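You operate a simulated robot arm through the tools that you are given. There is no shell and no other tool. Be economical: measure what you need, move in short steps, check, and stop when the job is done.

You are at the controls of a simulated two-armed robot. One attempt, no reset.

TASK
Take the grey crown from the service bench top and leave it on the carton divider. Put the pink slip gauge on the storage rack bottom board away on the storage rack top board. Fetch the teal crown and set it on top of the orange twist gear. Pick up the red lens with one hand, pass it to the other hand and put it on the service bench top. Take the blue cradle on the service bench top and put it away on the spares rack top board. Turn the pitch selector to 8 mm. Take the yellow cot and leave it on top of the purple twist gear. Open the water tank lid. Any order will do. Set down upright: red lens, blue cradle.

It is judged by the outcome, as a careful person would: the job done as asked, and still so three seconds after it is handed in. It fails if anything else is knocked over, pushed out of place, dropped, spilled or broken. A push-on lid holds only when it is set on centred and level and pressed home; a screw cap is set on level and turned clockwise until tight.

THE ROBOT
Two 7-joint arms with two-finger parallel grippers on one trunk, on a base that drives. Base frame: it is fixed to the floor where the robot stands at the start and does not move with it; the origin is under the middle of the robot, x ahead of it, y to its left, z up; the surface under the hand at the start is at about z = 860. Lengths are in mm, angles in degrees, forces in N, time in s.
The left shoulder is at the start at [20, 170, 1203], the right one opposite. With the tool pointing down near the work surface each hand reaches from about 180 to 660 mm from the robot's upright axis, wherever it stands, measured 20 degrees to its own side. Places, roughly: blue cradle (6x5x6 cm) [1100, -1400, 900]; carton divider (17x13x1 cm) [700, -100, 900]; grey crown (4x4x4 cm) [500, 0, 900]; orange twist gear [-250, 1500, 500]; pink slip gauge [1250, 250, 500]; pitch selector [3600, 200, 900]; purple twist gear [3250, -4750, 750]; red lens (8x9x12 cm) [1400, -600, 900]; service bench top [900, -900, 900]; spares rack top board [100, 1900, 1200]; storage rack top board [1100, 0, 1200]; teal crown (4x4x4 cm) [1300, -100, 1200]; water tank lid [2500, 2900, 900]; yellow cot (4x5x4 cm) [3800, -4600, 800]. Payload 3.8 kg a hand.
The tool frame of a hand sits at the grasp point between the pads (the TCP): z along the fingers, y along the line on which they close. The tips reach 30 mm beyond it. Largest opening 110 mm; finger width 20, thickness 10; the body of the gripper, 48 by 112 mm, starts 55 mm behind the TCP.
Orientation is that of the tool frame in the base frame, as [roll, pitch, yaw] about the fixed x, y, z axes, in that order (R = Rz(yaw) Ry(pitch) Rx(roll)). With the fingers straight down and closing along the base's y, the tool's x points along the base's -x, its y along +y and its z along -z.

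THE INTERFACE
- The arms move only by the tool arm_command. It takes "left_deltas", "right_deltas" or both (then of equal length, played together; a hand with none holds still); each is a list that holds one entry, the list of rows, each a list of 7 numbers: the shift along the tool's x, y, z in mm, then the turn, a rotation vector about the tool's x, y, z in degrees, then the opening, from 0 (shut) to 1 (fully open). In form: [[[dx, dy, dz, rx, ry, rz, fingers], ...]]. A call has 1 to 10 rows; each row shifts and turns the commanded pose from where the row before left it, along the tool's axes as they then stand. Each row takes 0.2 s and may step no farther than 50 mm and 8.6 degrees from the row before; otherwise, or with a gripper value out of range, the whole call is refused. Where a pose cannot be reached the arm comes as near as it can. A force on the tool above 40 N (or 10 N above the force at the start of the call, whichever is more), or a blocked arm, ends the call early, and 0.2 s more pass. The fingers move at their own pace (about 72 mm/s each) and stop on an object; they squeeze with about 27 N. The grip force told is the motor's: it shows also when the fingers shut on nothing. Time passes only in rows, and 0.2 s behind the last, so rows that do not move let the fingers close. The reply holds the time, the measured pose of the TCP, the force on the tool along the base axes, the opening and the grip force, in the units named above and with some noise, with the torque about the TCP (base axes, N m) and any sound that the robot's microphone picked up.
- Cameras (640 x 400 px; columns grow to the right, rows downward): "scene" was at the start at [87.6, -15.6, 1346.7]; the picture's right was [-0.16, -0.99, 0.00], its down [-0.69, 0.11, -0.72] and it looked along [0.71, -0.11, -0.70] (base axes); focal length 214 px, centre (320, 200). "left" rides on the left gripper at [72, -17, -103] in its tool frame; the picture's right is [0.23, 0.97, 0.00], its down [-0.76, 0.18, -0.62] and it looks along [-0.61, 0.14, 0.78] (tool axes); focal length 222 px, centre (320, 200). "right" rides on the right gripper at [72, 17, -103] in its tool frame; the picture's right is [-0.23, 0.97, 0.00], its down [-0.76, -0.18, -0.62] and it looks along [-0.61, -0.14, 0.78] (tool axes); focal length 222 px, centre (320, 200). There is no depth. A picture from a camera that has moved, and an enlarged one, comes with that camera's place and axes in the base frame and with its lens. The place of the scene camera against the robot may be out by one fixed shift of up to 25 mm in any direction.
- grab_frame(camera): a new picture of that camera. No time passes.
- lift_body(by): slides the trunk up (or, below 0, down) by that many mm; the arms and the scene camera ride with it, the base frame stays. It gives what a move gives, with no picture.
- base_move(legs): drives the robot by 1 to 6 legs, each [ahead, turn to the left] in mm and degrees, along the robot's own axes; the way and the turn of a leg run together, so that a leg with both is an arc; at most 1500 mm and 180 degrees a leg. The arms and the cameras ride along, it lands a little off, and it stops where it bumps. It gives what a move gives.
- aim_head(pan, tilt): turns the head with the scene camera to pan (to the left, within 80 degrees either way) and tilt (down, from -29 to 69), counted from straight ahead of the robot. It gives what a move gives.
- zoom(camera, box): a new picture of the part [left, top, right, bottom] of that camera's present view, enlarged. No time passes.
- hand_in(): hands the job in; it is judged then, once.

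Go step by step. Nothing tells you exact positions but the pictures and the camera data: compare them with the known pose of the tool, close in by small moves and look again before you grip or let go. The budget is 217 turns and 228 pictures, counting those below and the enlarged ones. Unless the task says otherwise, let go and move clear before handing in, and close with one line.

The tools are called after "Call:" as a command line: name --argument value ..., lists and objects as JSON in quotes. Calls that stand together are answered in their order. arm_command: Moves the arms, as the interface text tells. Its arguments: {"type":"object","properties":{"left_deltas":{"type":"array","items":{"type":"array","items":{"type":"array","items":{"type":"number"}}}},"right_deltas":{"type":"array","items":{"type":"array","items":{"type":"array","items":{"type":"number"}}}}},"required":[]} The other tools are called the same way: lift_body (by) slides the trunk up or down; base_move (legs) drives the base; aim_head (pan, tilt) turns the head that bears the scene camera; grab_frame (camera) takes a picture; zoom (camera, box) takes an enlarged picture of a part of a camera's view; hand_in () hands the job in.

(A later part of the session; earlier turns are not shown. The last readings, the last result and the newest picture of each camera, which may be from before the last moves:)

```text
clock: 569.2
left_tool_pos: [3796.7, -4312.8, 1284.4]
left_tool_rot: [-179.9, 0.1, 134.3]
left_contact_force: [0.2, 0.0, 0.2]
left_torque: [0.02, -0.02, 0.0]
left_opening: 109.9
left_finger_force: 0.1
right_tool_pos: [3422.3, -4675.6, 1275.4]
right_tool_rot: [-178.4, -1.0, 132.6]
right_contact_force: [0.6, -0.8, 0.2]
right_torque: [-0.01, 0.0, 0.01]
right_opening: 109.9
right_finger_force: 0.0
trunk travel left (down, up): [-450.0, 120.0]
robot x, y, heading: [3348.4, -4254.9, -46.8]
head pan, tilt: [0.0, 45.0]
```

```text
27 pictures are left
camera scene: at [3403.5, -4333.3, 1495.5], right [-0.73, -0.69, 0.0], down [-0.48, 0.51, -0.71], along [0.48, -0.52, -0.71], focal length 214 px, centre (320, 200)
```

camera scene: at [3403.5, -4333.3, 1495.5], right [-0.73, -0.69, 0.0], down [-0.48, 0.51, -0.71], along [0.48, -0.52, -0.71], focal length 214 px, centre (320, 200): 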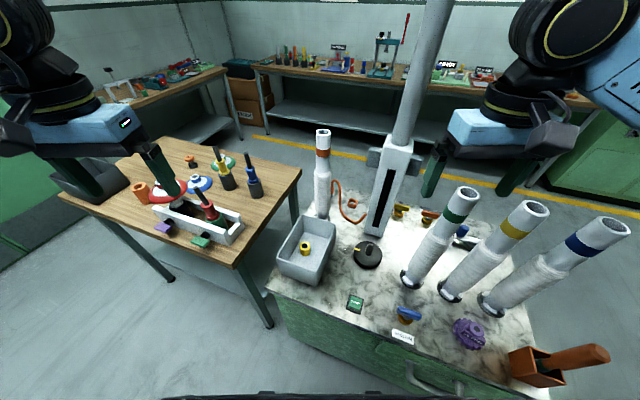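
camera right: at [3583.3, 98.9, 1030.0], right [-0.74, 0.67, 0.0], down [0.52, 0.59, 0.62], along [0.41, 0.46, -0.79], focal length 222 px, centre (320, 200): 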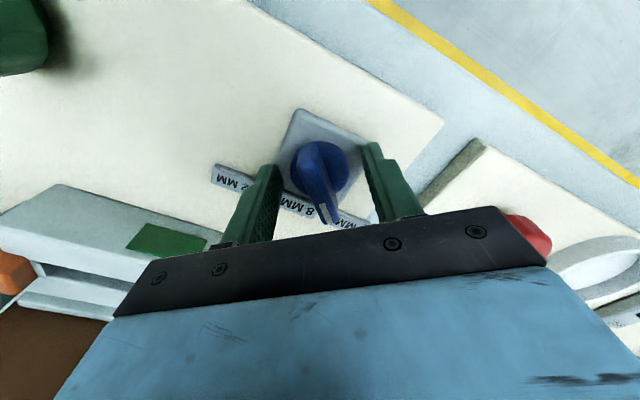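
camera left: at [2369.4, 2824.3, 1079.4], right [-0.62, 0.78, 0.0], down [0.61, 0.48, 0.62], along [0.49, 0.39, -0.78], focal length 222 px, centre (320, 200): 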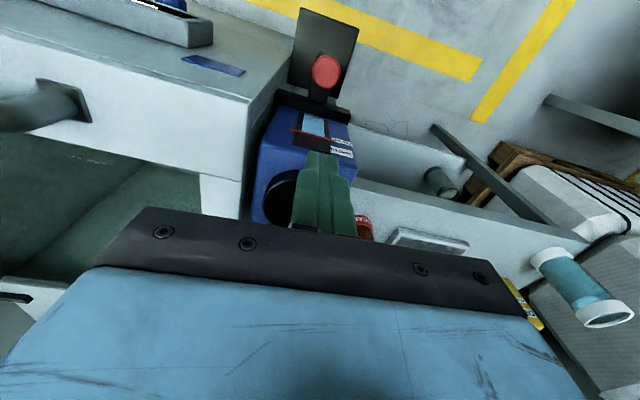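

The yellow cot (a ring) lies in the grey tray at about (3745,-4617); the purple gear is near (3207,-4752). I'll tuck the right hand, lower the trunk, and bring the left hand over the tray.

Call:
arm_command --right_deltas '[[[25, -5, 0, 0, 0, 0, 0.5], [25, -5, 0, 0, 0, 0, 0.5], [25, -5, 0, 0, 0, 0, 0.5], [25, -5, 0, 0, 0, 0, 0.5], [0, 0, 0, 0, 0, 0, 0.5], [0, 0, 0, 0, 0, 0, 0.5]]]' --left_deltas '[[[-30, -36, 0, 0, 0, 0, 0.7], [-30, -36, 0, 0, 0, 0, 0.7], [-30, -36, 0, 0, 0, 0, 0.7], [-30, -36, 0, 0, 0, 0, 0.7], [-25, -36, 0, 0, 0, 0, 0.7], [-20, -36, 0, 0, 0, 0, 0.7]]]'

Call:
lift_body --by -220

Call:
grab_frame --camera "left"

```text
clock: 570.6
left_tool_pos: [3755.2, -4583.4, 1285.2]
left_tool_rot: [179.9, 0.1, 134.2]
left_contact_force: [0.0, 0.5, 0.3]
left_torque: [0.02, -0.01, 0.0]
left_opening: 76.7
left_finger_force: 0.1
right_tool_pos: [3339.0, -4616.8, 1277.5]
right_tool_rot: [-178.5, -1.0, 132.6]
right_contact_force: [0.1, -0.7, -0.8]
right_torque: [0.01, 0.01, -0.02]
right_opening: 55.1
right_finger_force: 0.0
trunk travel left (down, up): [-450.0, 120.0]
robot x, y, heading: [3345.3, -4255.7, -46.9]
head pan, tilt: [0.0, 45.0]
```

```text
clock: 572.9
left_tool_pos: [3755.9, -4581.0, 1066.5]
left_tool_rot: [-179.9, 0.1, 134.2]
left_contact_force: [0.2, 0.0, -0.1]
left_torque: [0.01, 0.0, 0.03]
left_opening: 76.9
left_finger_force: 0.0
right_tool_pos: [3339.7, -4615.4, 1057.9]
right_tool_rot: [-178.4, -1.0, 132.7]
right_contact_force: [-1.0, -0.2, -0.7]
right_torque: [0.01, 0.01, 0.0]
right_opening: 54.6
right_finger_force: 0.0
trunk travel left (down, up): [-230.0, 340.0]
robot x, y, heading: [3349.1, -4254.7, -46.7]
head pan, tilt: [0.0, 45.0]
```

```text
26 pictures are left
camera left: at [3694.3, -4541.8, 1169.1], right [0.54, 0.84, 0.0], down [0.66, -0.42, 0.62], along [0.52, -0.34, -0.78], focal length 222 px, centre (320, 200)
```

left: 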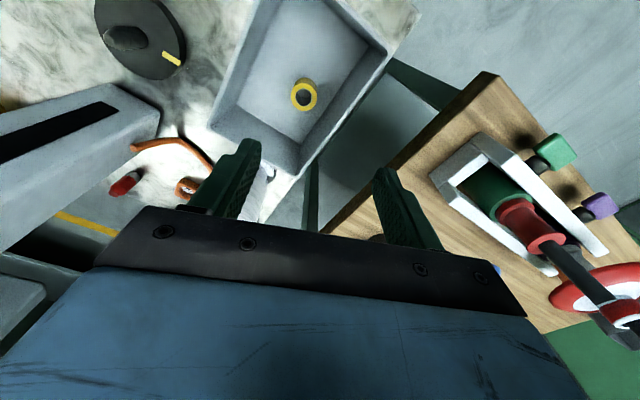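

Call:
arm_command --left_deltas '[[[-8, -12, 30, 0, 0, 0, 0.7], [-8, -12, 40, 0, 0, 0, 0.7], [0, 0, 45, 0, 0, 0, 0.7], [0, 0, 40, 0, 0, 0, 0.65], [0, 0, 0, 0, 0, 0, 0.65]]]'

Call:
grab_frame --camera "left"

```text
clock: 574.1
left_tool_pos: [3751.1, -4609.5, 910.7]
left_tool_rot: [-179.8, 0.1, 134.3]
left_contact_force: [-0.4, 0.4, -0.3]
left_torque: [0.02, 0.01, 0.0]
left_opening: 71.4
left_finger_force: 0.0
right_tool_pos: [3340.9, -4615.8, 1058.5]
right_tool_rot: [-178.4, -0.9, 132.6]
right_contact_force: [-0.7, 0.2, 1.0]
right_torque: [0.01, 0.02, 0.03]
right_opening: 54.9
right_finger_force: 0.1
trunk travel left (down, up): [-230.0, 340.0]
robot x, y, heading: [3347.3, -4257.7, -46.6]
head pan, tilt: [0.0, 45.0]
```

```text
25 pictures are left
camera left: at [3688.2, -4570.2, 1013.6], right [0.54, 0.84, 0.0], down [0.66, -0.42, 0.62], along [0.53, -0.34, -0.78], focal length 222 px, centre (320, 200)
```

left: 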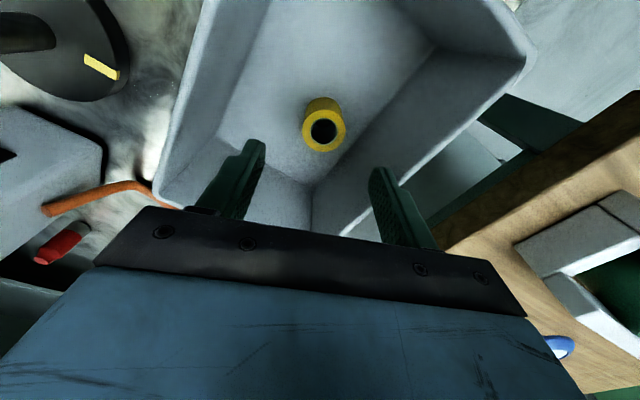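

Call:
arm_command --left_deltas '[[[-1, -1, 0, 0, 0, 0, 0.5], [0, 0, 30, 0, 0, 0, 0.5], [0, 0, 30, 0, 0, 0, 0.5], [0, 0, 0, 0, 0, 0, 0.5]]]'

Call:
grab_frame --camera "left"

```text
clock: 575.1
left_tool_pos: [3751.1, -4611.1, 850.4]
left_tool_rot: [-179.9, 0.1, 134.1]
left_contact_force: [-0.3, 1.3, 0.2]
left_torque: [0.01, 0.03, 0.01]
left_opening: 55.0
left_finger_force: 0.1
right_tool_pos: [3340.6, -4614.2, 1058.6]
right_tool_rot: [-178.4, -1.1, 132.7]
right_contact_force: [0.3, -0.1, 0.0]
right_torque: [-0.01, 0.02, 0.0]
right_opening: 55.0
right_finger_force: 0.1
trunk travel left (down, up): [-230.0, 340.0]
robot x, y, heading: [3349.6, -4254.6, -46.9]
head pan, tilt: [0.0, 45.0]
```

```text
24 pictures are left
camera left: at [3688.2, -4572.3, 952.7], right [0.54, 0.84, 0.0], down [0.66, -0.42, 0.62], along [0.53, -0.34, -0.78], focal length 222 px, centre (320, 200)
```

left: 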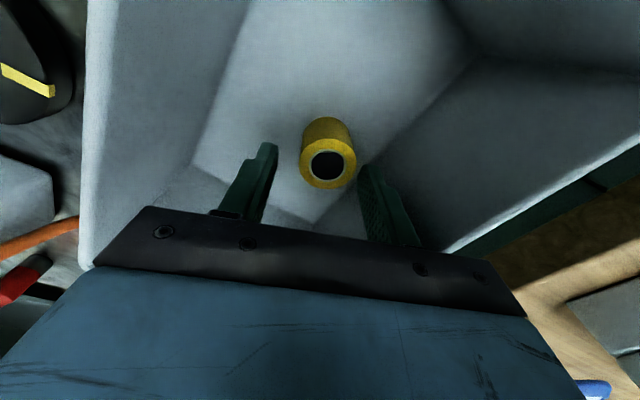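

Call:
arm_command --left_deltas '[[[-1, 4, 12, 0, 0, 0, 0.5], [0, 0, 12, 0, 0, 0, 0.5], [0, 0, 0, 0, 0, 0, 0.5], [0, 0, 0, 0, 0, 0, 0.1], [0, 0, 0, 0, 0, 0, 0.1], [0, 0, 0, 0, 0, 0, 0.1]]]'

Call:
grab_frame --camera "left"

```text
clock: 575.9
left_tool_pos: [3755.8, -4611.4, 834.9]
left_tool_rot: [-179.7, 0.8, 134.2]
left_contact_force: [-4.4, 4.0, 13.0]
left_torque: [0.57, -0.41, 0.3]
left_opening: 54.4
left_finger_force: 0.0
right_tool_pos: [3340.0, -4613.4, 1058.6]
right_tool_rot: [-178.4, -1.0, 132.6]
right_contact_force: [-0.8, 0.5, 0.9]
right_torque: [-0.05, -0.01, -0.01]
right_opening: 55.1
right_finger_force: 0.1
trunk travel left (down, up): [-230.0, 340.0]
robot x, y, heading: [3346.8, -4256.3, -46.5]
head pan, tilt: [0.0, 45.0]
stopped in row 3 (left hand): the force on the tool passed its limit at 45 N (the readings are from after the stop); the commanded pose is now the measured one
```

```text
23 pictures are left
camera left: at [3692.4, -4571.2, 937.8], right [0.54, 0.84, -0.01], down [0.65, -0.41, 0.63], along [0.53, -0.35, -0.77], focal length 222 px, centre (320, 200)
```

left: 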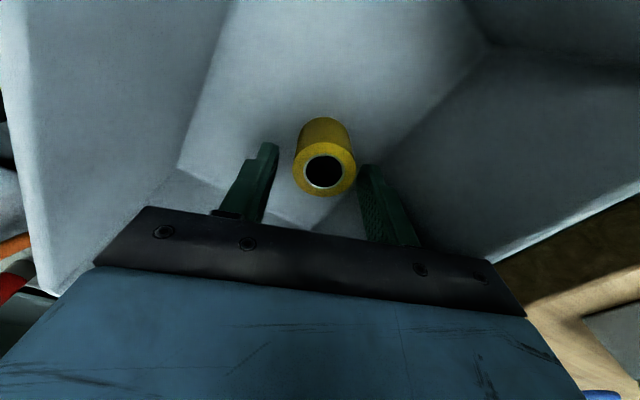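

The right finger touched the tray's sloping wall. I'll rise, rotate the hand ~60° so the fingers close parallel to that wall, and look again.

Call:
arm_command --left_deltas '[[[0, 0, -30, 0, 0, 0, 0.5], [0, 0, -30, 0, 0, -7.6, 0.5], [0, 0, 0, 0, 0, -7.6, 0.5], [0, 0, 0, 0, 0, -7.6, 0.5], [0, 0, 0, 0, 0, -7.6, 0.5], [0, 0, 0, 0, 0, -7.6, 0.5], [0, 0, 0, 0, 0, -7.6, 0.5], [0, 0, 0, 0, 0, -7.6, 0.5], [0, 0, 0, 0, 0, -7.6, 0.5], [0, 0, 0, 0, 0, 0, 0.5]]]'

Call:
grab_frame --camera "left"

```text
clock: 578.1
left_tool_pos: [3755.9, -4611.1, 893.7]
left_tool_rot: [-179.4, 0.2, -164.9]
left_contact_force: [0.7, -1.0, 0.5]
left_torque: [-0.02, 0.0, 0.0]
left_opening: 55.0
left_finger_force: 0.2
right_tool_pos: [3341.2, -4615.6, 1057.9]
right_tool_rot: [-178.3, -1.0, 132.8]
right_contact_force: [-0.7, -0.4, 0.2]
right_torque: [0.01, 0.03, -0.02]
right_opening: 55.0
right_finger_force: 0.1
trunk travel left (down, up): [-230.0, 340.0]
robot x, y, heading: [3349.3, -4256.3, -46.8]
head pan, tilt: [0.0, 45.0]
```

```text
22 pictures are left
camera left: at [3690.5, -4646.1, 996.1], right [-0.47, 0.88, -0.01], down [0.69, 0.38, 0.62], along [0.55, 0.29, -0.78], focal length 222 px, centre (320, 200)
```

left: 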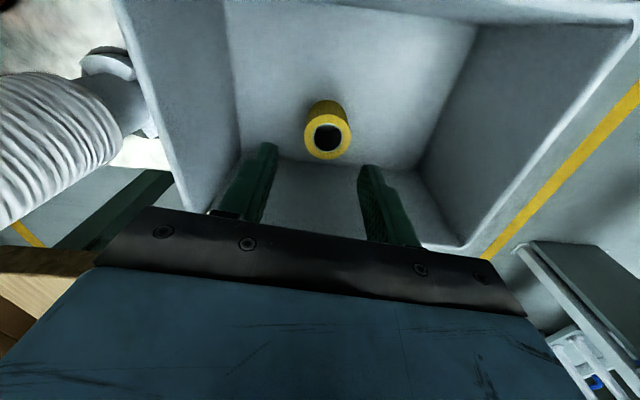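

Call:
arm_command --left_deltas '[[[2, 4, 25, 0, 0, 0, 0.55], [0, 0, 20, 0, 0, 0, 0.55], [0, 0, 15, 0, 0, 0, 0.55], [0, 0, 8, 0, 0, 0, 0.55], [0, 0, 0, 0, 0, 0, 0.55]]]'

Call:
grab_frame --camera "left"

```text
clock: 579.4
left_tool_pos: [3754.7, -4610.3, 830.9]
left_tool_rot: [-178.7, 0.4, -165.1]
left_contact_force: [-1.5, 2.7, 11.3]
left_torque: [0.18, -0.57, 0.24]
left_opening: 60.4
left_finger_force: 0.1
right_tool_pos: [3340.2, -4614.8, 1058.2]
right_tool_rot: [-178.3, -1.0, 132.7]
right_contact_force: [0.4, -0.1, -0.3]
right_torque: [0.01, 0.02, -0.01]
right_opening: 55.1
right_finger_force: 0.0
trunk travel left (down, up): [-230.0, 340.0]
robot x, y, heading: [3347.4, -4256.4, -46.6]
head pan, tilt: [0.0, 45.0]
stopped in row 5 (left hand): the force on the tool passed its limit at 41 N (the readings are from after the stop); the commanded pose is now the measured one
```

```text
21 pictures are left
camera left: at [3688.1, -4644.7, 934.2], right [-0.47, 0.88, -0.02], down [0.68, 0.38, 0.62], along [0.56, 0.28, -0.78], focal length 222 px, centre (320, 200)
```

left: 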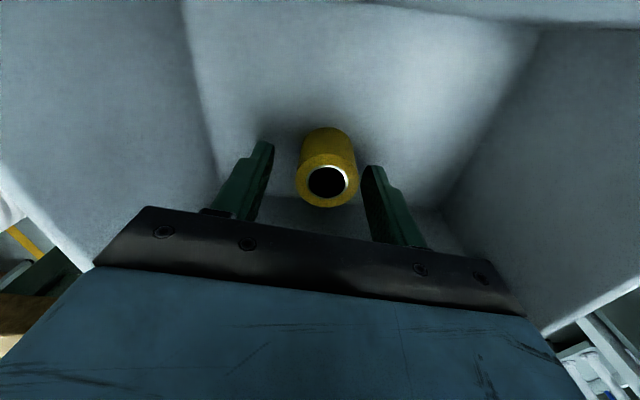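

Call:
arm_command --left_deltas '[[[0, 0, -5, 0, 0, 0, 0.55], [11, 1, 0, 0, 0, 0, 0.55], [0, 0, 0, 0, 0, 0, 0.1], [0, 0, 0, 0, 0, 0, 0.1], [0, 0, 0, 0, 0, 0, 0.1], [0, 0, 0, 0, 0, 0, 0.1]]]'

Call:
grab_frame --camera "left"

```text
clock: 580.8
left_tool_pos: [3745.4, -4612.5, 833.5]
left_tool_rot: [-178.8, 0.3, -165.0]
left_contact_force: [-0.7, -0.4, -0.6]
left_torque: [-0.02, -0.03, -0.01]
left_opening: 39.3
left_finger_force: 26.8
right_tool_pos: [3340.5, -4614.9, 1058.8]
right_tool_rot: [-178.4, -1.0, 132.6]
right_contact_force: [0.0, 0.1, 0.2]
right_torque: [0.0, 0.04, 0.01]
right_opening: 55.3
right_finger_force: 0.0
trunk travel left (down, up): [-230.0, 340.0]
robot x, y, heading: [3349.0, -4257.2, -46.7]
head pan, tilt: [0.0, 45.0]
```

```text
20 pictures are left
camera left: at [3678.2, -4646.8, 936.8], right [-0.47, 0.88, -0.02], down [0.68, 0.38, 0.62], along [0.56, 0.28, -0.78], focal length 222 px, centre (320, 200)
```

left: 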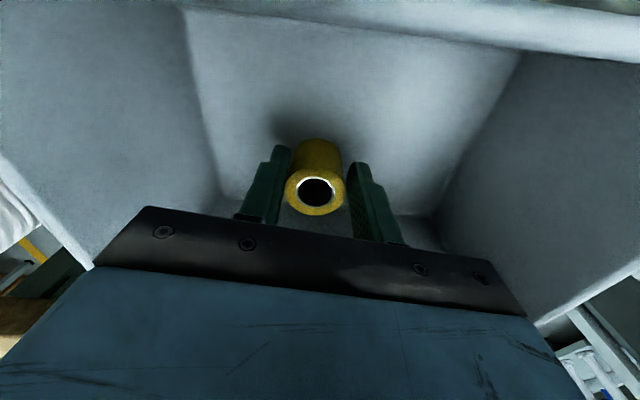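

Cot gripped (39 mm). Lift it out, rotate the wrist back, and retract.

Call:
arm_command --left_deltas '[[[0, 0, -30, 0, 0, 0, 0.1], [0, 0, -45, 0, 0, 0, 0.1], [0, 0, -45, 0, 0, 0, 0.1], [0, 0, -45, 0, 0, 0, 0.1], [0, 0, -15, 0, 0, 7.6, 0.1], [0, 0, 0, 0, 0, 7.6, 0.1], [0, 0, 0, 0, 0, 7.6, 0.1], [0, 0, 0, 0, 0, 7.6, 0.1], [0, 0, 0, 0, 0, 7.6, 0.1], [0, 0, 0, 0, 0, 7.6, 0.1]]]'

Call:
arm_command --left_deltas '[[[0, 0, 0, 0, 0, 7.6, 0.1], [0, 0, 0, 0, 0, 7.6, 0.1], [35, 5, 0, 0, 0, 0, 0.1], [35, 5, 0, 0, 0, 0, 0.1], [35, 5, 0, 0, 0, 0, 0.1], [35, 5, 0, 0, 0, 0, 0.1], [20, 5, 0, 0, 0, 0, 0.1], [0, 0, 0, 0, 0, 0, 0.1]]]'

Call:
grab_frame --camera "left"

```text
clock: 583.0
left_tool_pos: [3743.3, -4609.2, 1012.8]
left_tool_rot: [-179.4, 1.0, 149.2]
left_contact_force: [-0.2, 0.7, -0.4]
left_torque: [-0.02, -0.01, 0.01]
left_opening: 39.2
left_finger_force: 26.9
right_tool_pos: [3341.4, -4615.5, 1058.8]
right_tool_rot: [-178.5, -1.1, 132.7]
right_contact_force: [-0.3, 0.5, -0.5]
right_torque: [0.0, 0.0, 0.04]
right_opening: 55.0
right_finger_force: 0.1
trunk travel left (down, up): [-230.0, 340.0]
robot x, y, heading: [3347.0, -4254.5, -46.5]
head pan, tilt: [0.0, 45.0]
```

```text
clock: 584.8
left_tool_pos: [3648.6, -4476.4, 1010.6]
left_tool_rot: [-179.9, 1.1, 134.3]
left_contact_force: [0.4, 0.5, -0.6]
left_torque: [-0.01, -0.01, 0.0]
left_opening: 38.9
left_finger_force: 26.9
right_tool_pos: [3340.8, -4614.7, 1059.8]
right_tool_rot: [-178.3, -1.0, 132.7]
right_contact_force: [0.2, -0.4, -0.4]
right_torque: [-0.01, -0.03, 0.0]
right_opening: 55.0
right_finger_force: 0.1
trunk travel left (down, up): [-230.0, 340.0]
robot x, y, heading: [3344.3, -4256.5, -46.7]
head pan, tilt: [0.0, 45.0]
```

```text
19 pictures are left
camera left: at [3585.2, -4436.2, 1113.0], right [0.54, 0.84, -0.01], down [0.65, -0.41, 0.64], along [0.53, -0.35, -0.77], focal length 222 px, centre (320, 200)
```

left: 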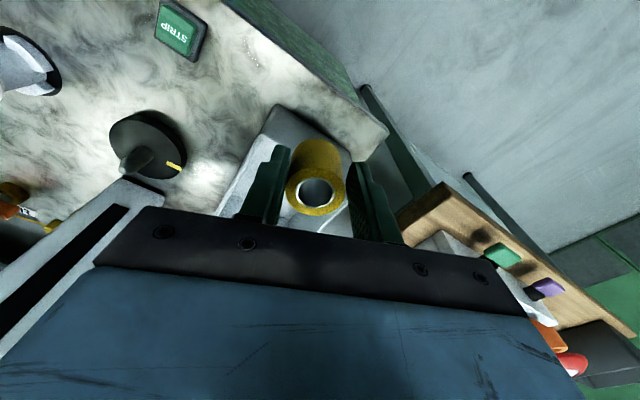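

Call:
base_move --legs '[[0, -57]]'

Call:
grab_frame --camera "left"

Call:
grab_frame --camera "scene"

```text
clock: 587.8
left_tool_pos: [3327.8, -4629.4, 1010.3]
left_tool_rot: [-179.8, 1.1, 77.5]
left_contact_force: [0.5, 0.4, -0.9]
left_torque: [0.0, 0.03, -0.04]
left_opening: 39.0
left_finger_force: 26.9
right_tool_pos: [3042.7, -4448.3, 1058.6]
right_tool_rot: [-178.4, -1.0, 76.1]
right_contact_force: [-0.1, 0.5, -0.1]
right_torque: [0.01, 0.01, -0.03]
right_opening: 55.0
right_finger_force: 0.2
trunk travel left (down, up): [-230.0, 340.0]
robot x, y, heading: [3345.7, -4257.6, -103.6]
head pan, tilt: [0.0, 45.0]
```

```text
18 pictures are left
camera left: at [3328.1, -4553.8, 1113.0], right [1.0, 0.01, -0.01], down [0.01, -0.77, 0.64], along [0.0, -0.64, -0.77], focal length 222 px, centre (320, 200)
```

left: 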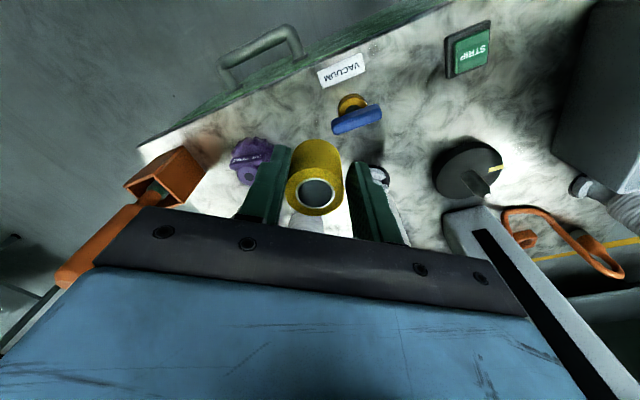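

```text
17 pictures are left
camera scene: at [3309.3, -4358.1, 1275.5], right [-0.97, 0.23, 0.0], down [0.16, 0.69, -0.71], along [-0.16, -0.69, -0.71], focal length 214 px, centre (320, 200)
```

scene: 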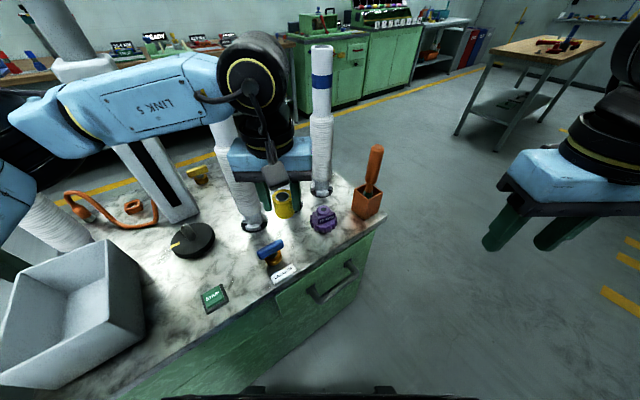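

Call:
zoom --camera "left" --box '[200, 110, 300, 210]'

```text
4.00 times, centred on (250, 160) of left
camera zoom: at [3328.1, -4553.8, 1113.0], right [1.0, 0.01, -0.01], down [0.01, -0.77, 0.64], along [0.0, -0.64, -0.77], focal length 888 px, centre (600, 360)
```

zoom: 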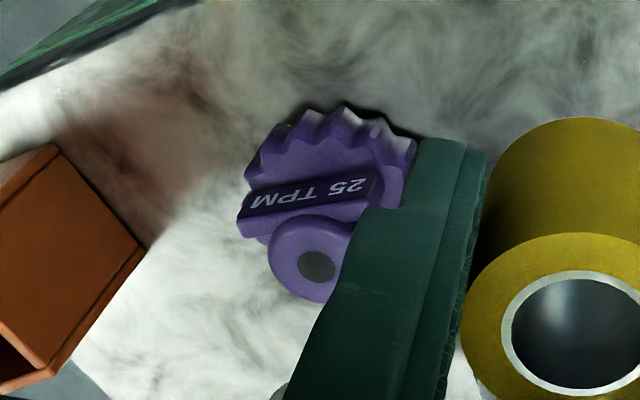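

Call:
arm_command --left_deltas '[[[0, -39, 10, 0, 0, 0, 0.1], [0, -39, 10, 0, 0, 0, 0.1], [-32, 0, 5, 0, 0, 0, 0.1], [-32, 0, 10, 0, 0, 0, 0.1], [-32, 0, 10, 0, 0, 0, 0.1], [-22, 0, 15, 0, 0, 0, 0.1], [0, 0, 25, 0, 0, 0, 0.1], [0, 0, 0, 0, 0, 0, 0.1]]]'

Call:
zoom --camera "left" --box '[220, 80, 420, 230]'

Call:
zoom --camera "scene" --box '[250, 130, 400, 260]'

```text
clock: 589.6
left_tool_pos: [3226.3, -4729.8, 929.3]
left_tool_rot: [-179.7, 1.1, 77.5]
left_contact_force: [0.0, 0.6, -0.3]
left_torque: [0.01, -0.02, 0.02]
left_opening: 38.7
left_finger_force: 27.1
right_tool_pos: [3043.2, -4448.1, 1058.6]
right_tool_rot: [-178.4, -1.0, 76.1]
right_contact_force: [-0.1, -0.4, 0.7]
right_torque: [0.01, -0.01, 0.02]
right_opening: 54.9
right_finger_force: 0.1
trunk travel left (down, up): [-230.0, 340.0]
robot x, y, heading: [3346.5, -4257.8, -103.5]
head pan, tilt: [0.0, 45.0]
```

```text
2.67 times, centred on (320, 155) of left
camera zoom: at [3226.7, -4653.7, 1030.6], right [1.0, 0.01, -0.01], down [0.01, -0.77, 0.64], along [0.0, -0.64, -0.77], focal length 592 px, centre (320, 320)
```

zoom: 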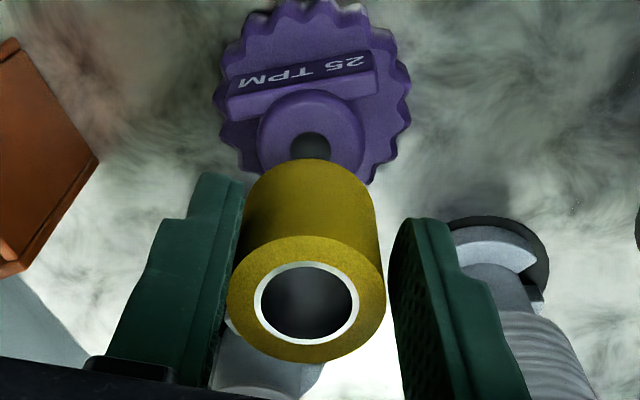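

```text
3.08 times, centred on (325, 195) of scene
camera zoom: at [3309.5, -4358.1, 1275.5], right [-0.97, 0.23, 0.0], down [0.16, 0.69, -0.71], along [-0.16, -0.69, -0.71], focal length 660 px, centre (305, 215)
```

zoom: 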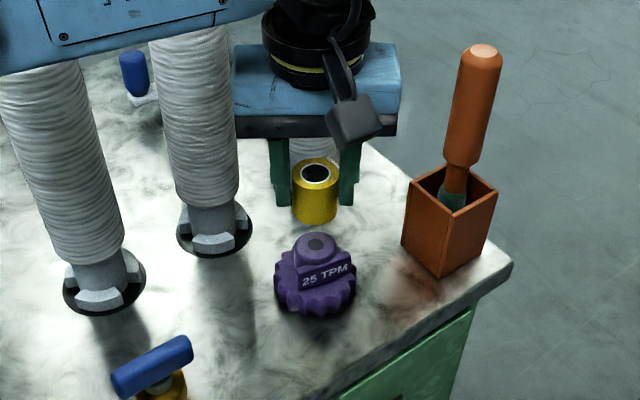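

Hub top is about (3223,-4736,838). Shift 6 mm forward and lower to just above it.

Call:
arm_command --left_deltas '[[[-6, -2, 15, 0, 0, 0, 0.1], [0, 0, 15, 0, 0, 0, 0.1], [0, 0, 12, 0, 0, 0, 0.1], [0, 0, 0, 0, 0, 0, 0.1]]]'

Call:
zoom --camera "left" --box '[220, 80, 420, 230]'

Call:
zoom --camera "scene" --box '[275, 160, 365, 250]'

```text
clock: 590.6
left_tool_pos: [3223.7, -4735.3, 887.8]
left_tool_rot: [-179.7, 1.1, 77.5]
left_contact_force: [-0.4, 0.5, -0.2]
left_torque: [0.02, 0.02, 0.01]
left_opening: 38.7
left_finger_force: 26.8
right_tool_pos: [3044.6, -4447.6, 1058.2]
right_tool_rot: [-178.5, -1.0, 76.0]
right_contact_force: [0.1, 0.0, -0.2]
right_torque: [0.02, -0.01, -0.03]
right_opening: 55.2
right_finger_force: 0.0
trunk travel left (down, up): [-230.0, 340.0]
robot x, y, heading: [3350.5, -4253.2, -103.5]
head pan, tilt: [0.0, 45.0]
```

```text
2.67 times, centred on (320, 155) of left
camera zoom: at [3222.9, -4659.3, 988.9], right [1.0, 0.01, -0.01], down [0.01, -0.77, 0.64], along [0.0, -0.64, -0.77], focal length 592 px, centre (320, 320)
```

zoom: 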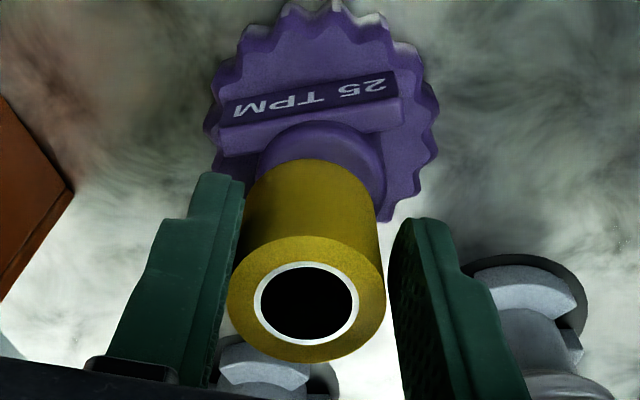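

```text
4.44 times, centred on (320, 205) of scene
camera zoom: at [3309.5, -4358.2, 1275.5], right [-0.97, 0.23, 0.0], down [0.16, 0.69, -0.71], along [-0.16, -0.69, -0.71], focal length 953 px, centre (320, 178)
```

zoom: 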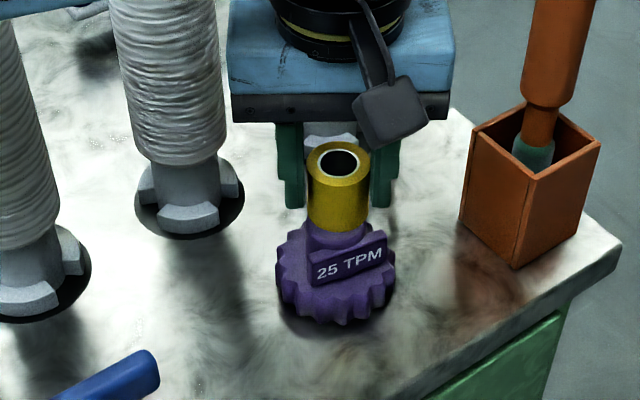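

Call:
arm_command --left_deltas '[[[0, 2, 8, 0, 0, 0, 0.1], [0, 0, 3, 0, 0, 0, 0.1], [0, 0, 2, 0, 0, 0, 0.1], [0, 0, 2, 0, 0, 0, 0.1], [0, 0, 0, 0, 0, 0, 0.1]]]'

Call:
zoom --camera "left" --box '[220, 80, 420, 230]'

```text
clock: 591.2
left_tool_pos: [3222.9, -4735.6, 884.4]
left_tool_rot: [-179.2, 1.7, 77.4]
left_contact_force: [3.0, 4.9, 11.4]
left_torque: [0.1, -0.29, 0.07]
left_opening: 38.6
left_finger_force: 27.7
right_tool_pos: [3044.5, -4446.8, 1058.2]
right_tool_rot: [-178.5, -0.9, 75.9]
right_contact_force: [0.8, -0.6, 0.1]
right_torque: [-0.04, 0.01, 0.04]
right_opening: 54.9
right_finger_force: 0.0
trunk travel left (down, up): [-230.0, 340.0]
robot x, y, heading: [3347.1, -4256.0, -103.7]
head pan, tilt: [0.0, 45.0]
stopped in row 2 (left hand): the force on the tool passed its limit at 43 N (the readings are from after the stop); the commanded pose is now the measured one
```

```text
2.67 times, centred on (320, 155) of left
camera zoom: at [3223.8, -4659.9, 985.8], right [1.0, 0.01, -0.02], down [0.02, -0.77, 0.64], along [-0.01, -0.64, -0.77], focal length 592 px, centre (320, 320)
```

zoom: 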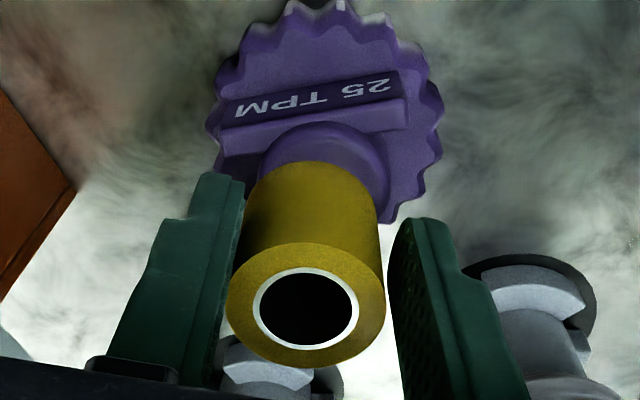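

Contact came early and the cot is ~12 mm too far forward relative to the hub. Rise 6 mm, move back 12 mm, and check.

Call:
arm_command --left_deltas '[[[0, 0, -6, 0, 0, 0, 0.1], [12, 1, 0, 0, 0, 0, 0.1], [0, 0, 0, 0, 0, 0, 0.1]]]'

Call:
zoom --camera "left" --box '[220, 80, 420, 230]'

Call:
zoom --camera "scene" --box '[275, 160, 365, 250]'

```text
clock: 592.0
left_tool_pos: [3226.0, -4725.7, 887.7]
left_tool_rot: [-179.3, 1.6, 77.4]
left_contact_force: [0.0, 0.8, -0.7]
left_torque: [0.0, -0.03, 0.01]
left_opening: 38.0
left_finger_force: 27.3
right_tool_pos: [3044.4, -4448.1, 1058.6]
right_tool_rot: [-178.5, -0.9, 75.9]
right_contact_force: [0.4, 0.4, 0.3]
right_torque: [0.03, -0.01, 0.02]
right_opening: 54.9
right_finger_force: 0.0
trunk travel left (down, up): [-230.0, 340.0]
robot x, y, heading: [3348.0, -4257.7, -103.4]
head pan, tilt: [0.0, 45.0]
```

```text
2.67 times, centred on (320, 155) of left
camera zoom: at [3227.0, -4649.6, 989.2], right [1.0, 0.01, -0.02], down [0.02, -0.77, 0.64], along [-0.01, -0.64, -0.77], focal length 592 px, centre (320, 320)
```

zoom: 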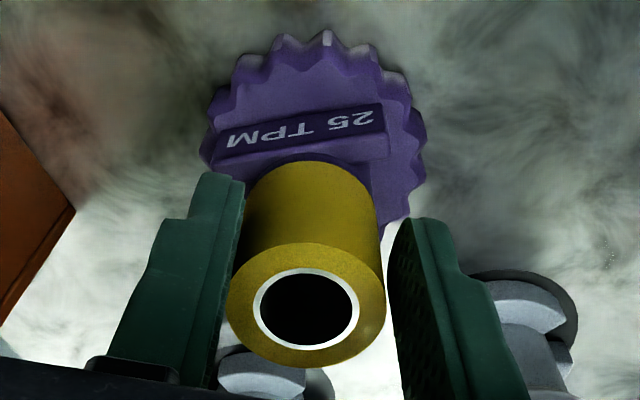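

```text
4.44 times, centred on (320, 205) of scene
camera zoom: at [3309.5, -4358.1, 1275.4], right [-0.97, 0.23, 0.0], down [0.16, 0.69, -0.71], along [-0.16, -0.69, -0.71], focal length 953 px, centre (320, 178)
```

zoom: 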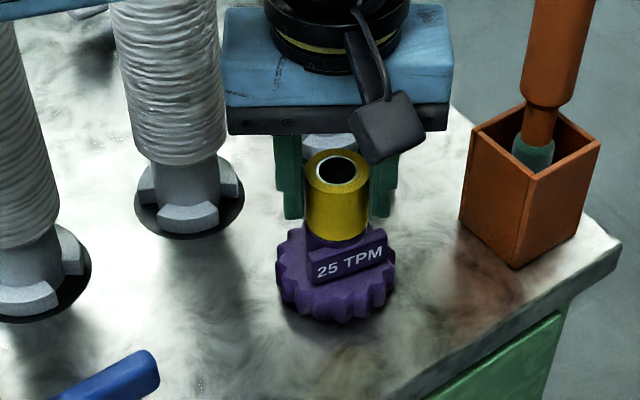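

Now it's centred over the hub. Lower gently to contact.

Call:
arm_command --left_deltas '[[[0, 0, 1.5, 0, 0, 0, 0.1], [0, 0, 1, 0, 0, 0, 0.1], [0, 0, 1, 0, 0, 0, 0.1], [0, 0, 0, 0, 0, 0, 0.1]]]'

```text
clock: 593.0
left_tool_pos: [3225.2, -4725.4, 884.4]
left_tool_rot: [-179.2, 1.7, 77.3]
left_contact_force: [0.3, -0.5, 1.0]
left_torque: [-0.03, -0.06, 0.02]
left_opening: 38.2
left_finger_force: 27.5
right_tool_pos: [3043.5, -4447.7, 1058.1]
right_tool_rot: [-178.4, -1.1, 76.1]
right_contact_force: [0.6, 0.2, -0.5]
right_torque: [0.02, 0.01, 0.0]
right_opening: 54.9
right_finger_force: 0.1
trunk travel left (down, up): [-230.0, 340.0]
robot x, y, heading: [3349.8, -4258.6, -103.5]
head pan, tilt: [0.0, 45.0]
```

Call:
arm_command --left_deltas '[[[0, 0, 1, 0, 0, 0, 0.1], [0, 0, 1, 0, 0, 0, 0.1], [0, 0, 0, 0, 0, 0, 0.1]]]'

```text
clock: 593.8
left_tool_pos: [3224.8, -4724.5, 884.4]
left_tool_rot: [-179.2, 1.9, 77.4]
left_contact_force: [1.4, -1.3, 17.7]
left_torque: [-0.33, -0.33, 0.0]
left_opening: 38.2
left_finger_force: 26.9
right_tool_pos: [3044.1, -4446.4, 1058.8]
right_tool_rot: [-178.4, -0.9, 75.8]
right_contact_force: [0.3, 0.2, 0.2]
right_torque: [0.0, -0.02, 0.01]
right_opening: 54.7
right_finger_force: 0.1
trunk travel left (down, up): [-230.0, 340.0]
robot x, y, heading: [3344.7, -4250.4, -103.6]
head pan, tilt: [0.0, 45.0]
```

Call:
arm_command --left_deltas '[[[0, 0, -2, 0.4, 1.6, 0, 0.1], [0, 0, 0, 0, 0, 0, 0.1], [0, 0, 1, 0, 0, 0, 0.1], [0, 0, 0.7, 0, 0, 0, 0.1], [0, 0, 0, 0, 0, 0, 0.1]]]'

```text
clock: 595.0
left_tool_pos: [3225.1, -4724.8, 885.3]
left_tool_rot: [-178.8, 0.2, 77.4]
left_contact_force: [0.3, -6.8, 24.2]
left_torque: [-0.95, -0.26, -0.04]
left_opening: 38.1
left_finger_force: 26.7
right_tool_pos: [3044.5, -4445.4, 1059.2]
right_tool_rot: [-178.3, -1.0, 75.9]
right_contact_force: [0.3, -0.1, -0.9]
right_torque: [0.03, -0.02, 0.02]
right_opening: 55.1
right_finger_force: 0.1
trunk travel left (down, up): [-230.0, 340.0]
robot x, y, heading: [3347.0, -4260.1, -103.5]
head pan, tilt: [0.0, 45.0]
```

The contact torque and picture show the cot leaning ~8° forward in the grip. Lift a little, tilt the hand to level it, re-centre, and touch down again.

Call:
arm_command --left_deltas '[[[0, 0, -8, 0, 0, 0, 0.1], [6, 0, 0, 0, -8, 0, 0.1], [0, 0, 0, 0, 0, 0, 0.1]]]'

Call:
zoom --camera "left" --box '[220, 80, 420, 230]'

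Call:
zoom --camera "scene" --box '[275, 160, 365, 250]'

```text
clock: 595.8
left_tool_pos: [3227.9, -4719.4, 890.9]
left_tool_rot: [-178.8, 7.9, 77.4]
left_contact_force: [0.6, -0.2, -0.5]
left_torque: [0.02, 0.04, 0.02]
left_opening: 38.2
left_finger_force: 27.0
right_tool_pos: [3043.3, -4447.7, 1060.4]
right_tool_rot: [-178.5, -1.0, 75.9]
right_contact_force: [0.1, 0.6, 0.8]
right_torque: [0.01, 0.0, 0.01]
right_opening: 55.3
right_finger_force: 0.1
trunk travel left (down, up): [-230.0, 340.0]
robot x, y, heading: [3350.8, -4259.1, -103.7]
head pan, tilt: [0.0, 45.0]
```

```text
2.67 times, centred on (320, 155) of left
camera zoom: at [3231.7, -4632.8, 982.7], right [1.0, 0.01, -0.05], down [0.04, -0.69, 0.72], along [-0.03, -0.72, -0.69], focal length 592 px, centre (320, 320)
```

zoom: 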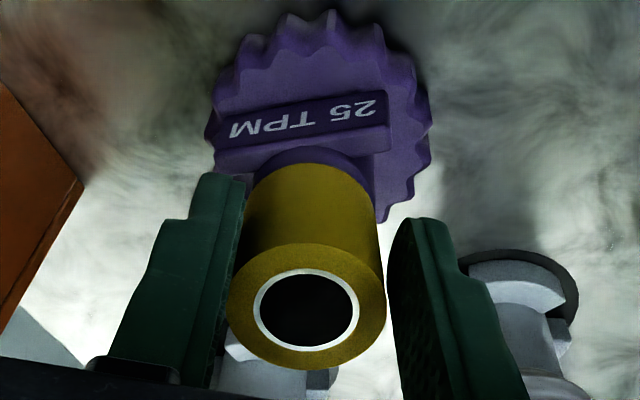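

```text
4.44 times, centred on (320, 205) of scene
camera zoom: at [3309.4, -4358.1, 1275.4], right [-0.97, 0.23, 0.0], down [0.16, 0.69, -0.71], along [-0.16, -0.69, -0.71], focal length 953 px, centre (320, 178)
```

zoom: 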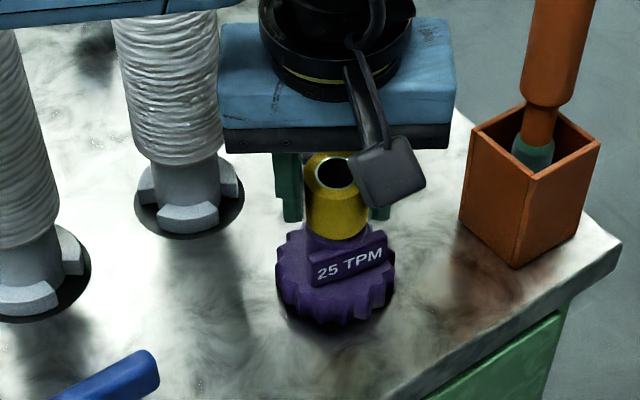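

Call:
arm_command --left_deltas '[[[0.4, 0, 3, 0, 0, 0, 0.1], [0.2, 0, 1.2, 0, 0, 0, 0.1], [0.2, 0, 1.2, 0, 0, 0, 0.1], [0, 0, 0, 0, 0, 0, 0.1]]]'

```text
clock: 596.8
left_tool_pos: [3226.7, -4719.7, 885.1]
left_tool_rot: [-178.8, 7.9, 77.5]
left_contact_force: [-0.2, 0.2, -0.6]
left_torque: [0.0, 0.01, 0.02]
left_opening: 38.0
left_finger_force: 27.7
right_tool_pos: [3044.2, -4447.1, 1059.0]
right_tool_rot: [-178.4, -1.0, 75.8]
right_contact_force: [-0.3, -0.1, 0.4]
right_torque: [-0.02, 0.0, -0.02]
right_opening: 55.0
right_finger_force: 0.0
trunk travel left (down, up): [-230.0, 340.0]
robot x, y, heading: [3351.7, -4252.9, -103.5]
head pan, tilt: [0.0, 45.0]
```

Call:
arm_command --left_deltas '[[[0.2, 0, 1.2, 0, 0, 0, 0.1], [0.2, 0, 1.2, 0, 0, 0, 0.1], [0.1, 0, 0.8, 0, 0, 0, 0.1], [0, 0, 0, 0, 0, 0, 0.1]]]'

```text
clock: 597.8
left_tool_pos: [3226.0, -4719.8, 884.0]
left_tool_rot: [-178.8, 8.3, 77.6]
left_contact_force: [3.0, -0.2, 22.4]
left_torque: [-0.01, -0.07, 0.0]
left_opening: 38.2
left_finger_force: 26.6
right_tool_pos: [3044.1, -4446.1, 1059.5]
right_tool_rot: [-178.4, -0.9, 75.9]
right_contact_force: [0.4, 0.0, 0.1]
right_torque: [0.0, -0.05, 0.01]
right_opening: 55.0
right_finger_force: 0.0
trunk travel left (down, up): [-230.0, 340.0]
robot x, y, heading: [3344.7, -4257.4, -103.4]
head pan, tilt: [0.0, 45.0]
```

Now the near edge carries; the true level lies between. Set about 4.5° tilt, touch lightly, and release.

Call:
arm_command --left_deltas '[[[-0.3, 0, -2.5, 0, 0, 0, 0.1], [-2.5, 0, 0, 0, 3.5, 0, 0.1], [0.1, 0, 1, 0, 0, 0, 0.1], [0.1, 0, 1, 0, 0, 0, 0.1], [0, 0, 0, 0, 0, 0, 0.1]]]'

```text
clock: 599.0
left_tool_pos: [3225.9, -4721.2, 884.0]
left_tool_rot: [-178.9, 4.6, 77.5]
left_contact_force: [-0.8, -5.2, 19.1]
left_torque: [-0.24, -0.04, -0.05]
left_opening: 37.9
left_finger_force: 26.7
right_tool_pos: [3042.6, -4446.6, 1059.2]
right_tool_rot: [-178.4, -1.1, 75.9]
right_contact_force: [-0.6, -0.2, 0.5]
right_torque: [0.0, 0.01, -0.03]
right_opening: 54.8
right_finger_force: 0.0
trunk travel left (down, up): [-230.0, 340.0]
robot x, y, heading: [3348.7, -4258.5, -103.6]
head pan, tilt: [0.0, 45.0]
```

Call:
arm_command --left_deltas '[[[0, 0, -1, 0, 1.5, 0, 0.1], [0, 0, 0, 0, 0, 0, 0.38], [0, 0, 0, 0, 0, 0, 0.42], [0, 0, 0, 0, 0, 0, 0.48], [0, 0, 0, 0, 0, 0, 0.5]]]'

Call:
zoom --camera "left" --box '[220, 80, 420, 230]'

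```text
clock: 600.2
left_tool_pos: [3227.1, -4719.8, 884.8]
left_tool_rot: [-178.8, 2.8, 77.3]
left_contact_force: [-0.5, -0.2, -0.8]
left_torque: [0.0, 0.01, 0.0]
left_opening: 55.1
left_finger_force: 0.1
right_tool_pos: [3043.9, -4447.3, 1058.0]
right_tool_rot: [-178.4, -1.0, 75.9]
right_contact_force: [-0.3, 0.5, -0.5]
right_torque: [0.0, 0.0, -0.02]
right_opening: 55.0
right_finger_force: 0.0
trunk travel left (down, up): [-230.0, 340.0]
robot x, y, heading: [3344.0, -4255.5, -103.6]
head pan, tilt: [0.0, 45.0]
```

```text
2.67 times, centred on (320, 155) of left
camera zoom: at [3229.3, -4643.3, 983.6], right [1.0, 0.01, -0.03], down [0.03, -0.75, 0.66], along [-0.02, -0.66, -0.75], focal length 592 px, centre (320, 320)
```

zoom: 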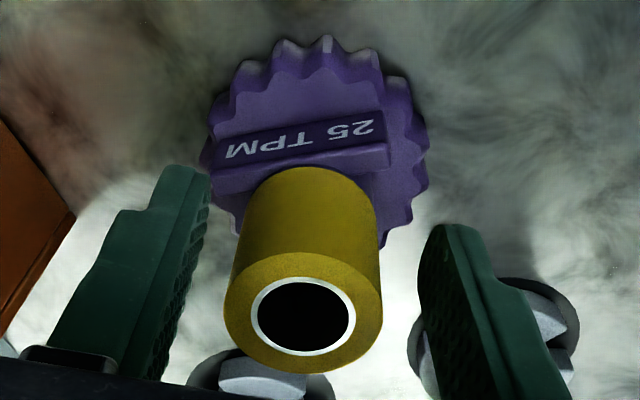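

The cot stands on the gear by itself. Rise straight up and clear.

Call:
arm_command --left_deltas '[[[0, 0, -15, 0, 0, 0, 0.55], [-1, 0, -30, 0, 0, 0, 0.6], [-2, 0, -40, 0, 0, 0, 0.6], [0, 0, -40, 0, 0, 0, 0.6], [35, 0, -10, 0, 0, 0, 0.6], [40, 0, 0, 0, 0, 0, 0.6], [40, 0, 0, 0, 0, 0, 0.6], [0, 0, 0, 0, 0, 0, 0.6]]]'

Call:
zoom --camera "scene" --box '[275, 160, 365, 250]'

```text
clock: 602.0
left_tool_pos: [3254.7, -4605.7, 1013.4]
left_tool_rot: [-179.0, 2.9, 77.5]
left_contact_force: [-0.3, 0.9, -0.2]
left_torque: [0.0, -0.03, 0.02]
left_opening: 66.3
left_finger_force: 0.0
right_tool_pos: [3044.2, -4447.8, 1058.2]
right_tool_rot: [-178.5, -0.9, 75.9]
right_contact_force: [-0.1, -0.6, -0.4]
right_torque: [0.04, 0.02, -0.01]
right_opening: 55.1
right_finger_force: 0.0
trunk travel left (down, up): [-230.0, 340.0]
robot x, y, heading: [3349.0, -4252.8, -103.5]
head pan, tilt: [0.0, 45.0]
```

```text
4.44 times, centred on (320, 205) of scene
camera zoom: at [3309.5, -4358.2, 1275.4], right [-0.97, 0.23, 0.0], down [0.16, 0.69, -0.71], along [-0.16, -0.69, -0.71], focal length 953 px, centre (320, 178)
```

zoom: 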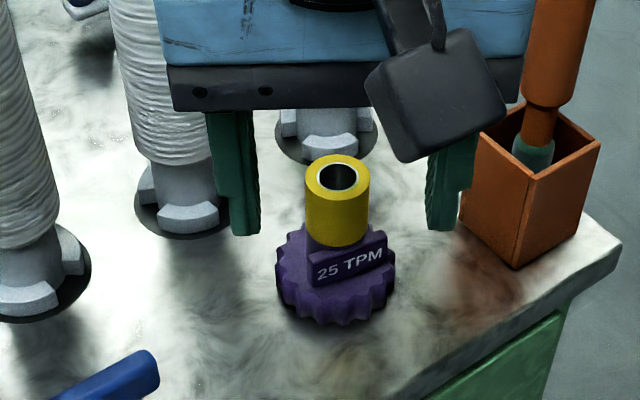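

All items are placed. I'm slightly unsure whether the tank lid held its angle, so I'll retrace my known path (in reverse) to verify it before handing in.

Call:
lift_body --by 220

Call:
base_move --legs '[[0, 107.5], [-650, 0], [0, 51], [-575, 0], [0, -55], [-900, 0]]'

```text
clock: 604.3
left_tool_pos: [3255.6, -4605.1, 1233.6]
left_tool_rot: [-178.9, 3.0, 77.4]
left_contact_force: [0.3, 0.7, -0.2]
left_torque: [0.01, -0.01, -0.02]
left_opening: 66.0
left_finger_force: 0.1
right_tool_pos: [3043.4, -4445.9, 1278.5]
right_tool_rot: [-178.3, -1.0, 76.0]
right_contact_force: [-0.4, -1.1, 0.7]
right_torque: [0.03, -0.02, 0.04]
right_opening: 55.0
right_finger_force: 0.2
trunk travel left (down, up): [-450.0, 120.0]
robot x, y, heading: [3345.8, -4256.9, -103.4]
head pan, tilt: [0.0, 45.0]
```

```text
clock: 624.4
left_tool_pos: [1846.0, -4808.0, 1233.8]
left_tool_rot: [-179.0, 3.0, -178.3]
left_contact_force: [0.4, 0.4, -0.8]
left_torque: [0.0, -0.01, -0.01]
left_opening: 65.9
left_finger_force: 0.1
right_tool_pos: [1743.8, -5050.2, 1279.5]
right_tool_rot: [-178.4, -1.0, -179.6]
right_contact_force: [-1.3, -0.9, -0.2]
right_torque: [0.01, 0.0, 0.01]
right_opening: 55.0
right_finger_force: 0.0
trunk travel left (down, up): [-450.0, 120.0]
robot x, y, heading: [1488.5, -4805.2, 0.9]
head pan, tilt: [0.0, 45.0]
```

Call:
base_move --legs '[[0, -67.4], [-955, 0], [0, -28], [-500, 0], [0, 27.8], [-780, 0]]'

```text
clock: 641.5
left_tool_pos: [956.5, -3049.1, 1234.4]
left_tool_rot: [-178.8, 3.0, 114.7]
left_contact_force: [-0.4, -0.1, 0.6]
left_torque: [-0.01, 0.02, 0.0]
left_opening: 65.6
left_finger_force: 0.0
right_tool_pos: [692.8, -3050.7, 1278.5]
right_tool_rot: [-178.5, -0.9, 113.1]
right_contact_force: [0.4, 0.1, -0.2]
right_torque: [0.0, -0.01, 0.01]
right_opening: 54.7
right_finger_force: 0.0
trunk travel left (down, up): [-450.0, 120.0]
robot x, y, heading: [815.8, -2714.9, -66.2]
head pan, tilt: [0.0, 45.0]
```

Call:
base_move --legs '[[0, -90.8], [-1500, 0], [-1210, 0], [0, 90], [-1500, 0]]'

```text
clock: 669.4
left_tool_pos: [2875.0, -625.4, 1232.8]
left_tool_rot: [-179.0, 2.9, 114.6]
left_contact_force: [-0.1, -0.3, 0.3]
left_torque: [0.02, -0.03, 0.02]
left_opening: 66.0
left_finger_force: 0.1
right_tool_pos: [2609.6, -626.4, 1278.4]
right_tool_rot: [-178.4, -1.0, 113.1]
right_contact_force: [-0.1, 0.1, 0.4]
right_torque: [0.0, 0.0, -0.03]
right_opening: 55.3
right_finger_force: 0.0
trunk travel left (down, up): [-450.0, 120.0]
robot x, y, heading: [2737.1, -291.9, -66.3]
head pan, tilt: [0.0, 45.0]
```

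Call:
base_move --legs '[[0, -3.9], [-1500, 0], [-1380, 0], [0, 94]]'

Call:
aim_head --pan 15 --tilt 45

Call:
grab_frame --camera "scene"

```text
clock: 687.9
left_tool_pos: [2079.5, 2574.5, 1233.0]
left_tool_rot: [-178.9, 2.8, -154.3]
left_contact_force: [-0.6, -0.8, -0.1]
left_torque: [-0.01, 0.0, 0.01]
left_opening: 66.4
left_finger_force: 0.0
right_tool_pos: [2084.2, 2310.2, 1278.9]
right_tool_rot: [-178.3, -0.9, -155.9]
right_contact_force: [-0.2, 0.0, -0.3]
right_torque: [-0.01, 0.0, -0.04]
right_opening: 54.9
right_finger_force: 0.1
trunk travel left (down, up): [-450.0, 120.0]
robot x, y, heading: [1744.1, 2429.8, 24.7]
head pan, tilt: [0.0, 45.0]
```

```text
clock: 688.6
left_tool_pos: [2078.2, 2573.9, 1232.9]
left_tool_rot: [-178.9, 3.1, -154.2]
left_contact_force: [-0.1, -0.1, -0.6]
left_torque: [-0.01, 0.01, 0.02]
left_opening: 65.9
left_finger_force: 0.0
right_tool_pos: [2083.5, 2309.7, 1278.3]
right_tool_rot: [-178.5, -0.9, -155.9]
right_contact_force: [-0.1, 0.7, 0.3]
right_torque: [0.01, 0.02, 0.01]
right_opening: 55.0
right_finger_force: 0.0
trunk travel left (down, up): [-450.0, 120.0]
robot x, y, heading: [1745.2, 2430.0, 24.9]
head pan, tilt: [15.0, 45.0]
```

```text
4 pictures are left
camera scene: at [1812.8, 2488.5, 1495.5], right [0.64, -0.77, 0.0], down [-0.54, -0.45, -0.71], along [0.54, 0.45, -0.71], focal length 214 px, centre (320, 200)
```

scene: 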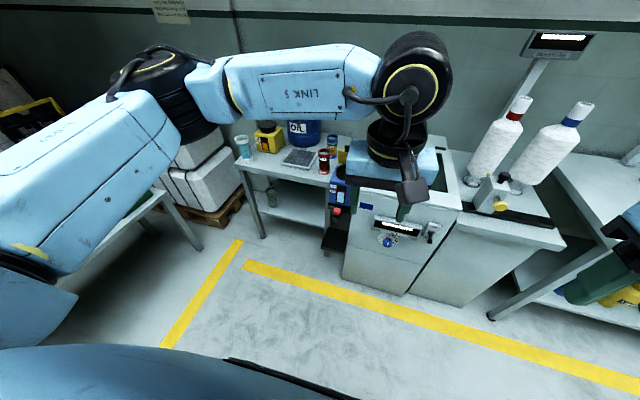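

Call:
zoom --camera "scene" --box '[300, 130, 370, 210]'

```text
5.00 times, centred on (335, 170) of scene
camera zoom: at [1812.8, 2488.5, 1495.5], right [0.64, -0.77, 0.0], down [-0.54, -0.45, -0.71], along [0.54, 0.45, -0.71], focal length 1072 px, centre (245, 350)
```

zoom: 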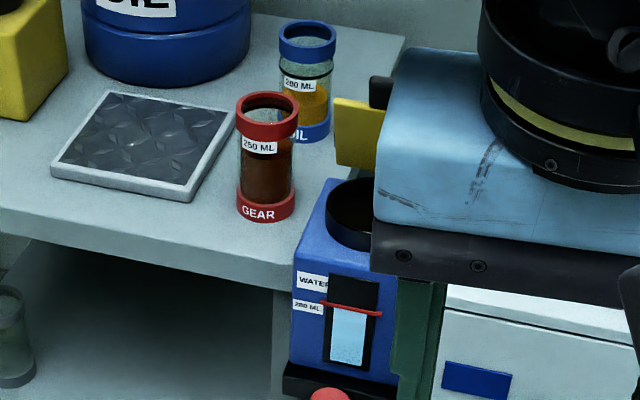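

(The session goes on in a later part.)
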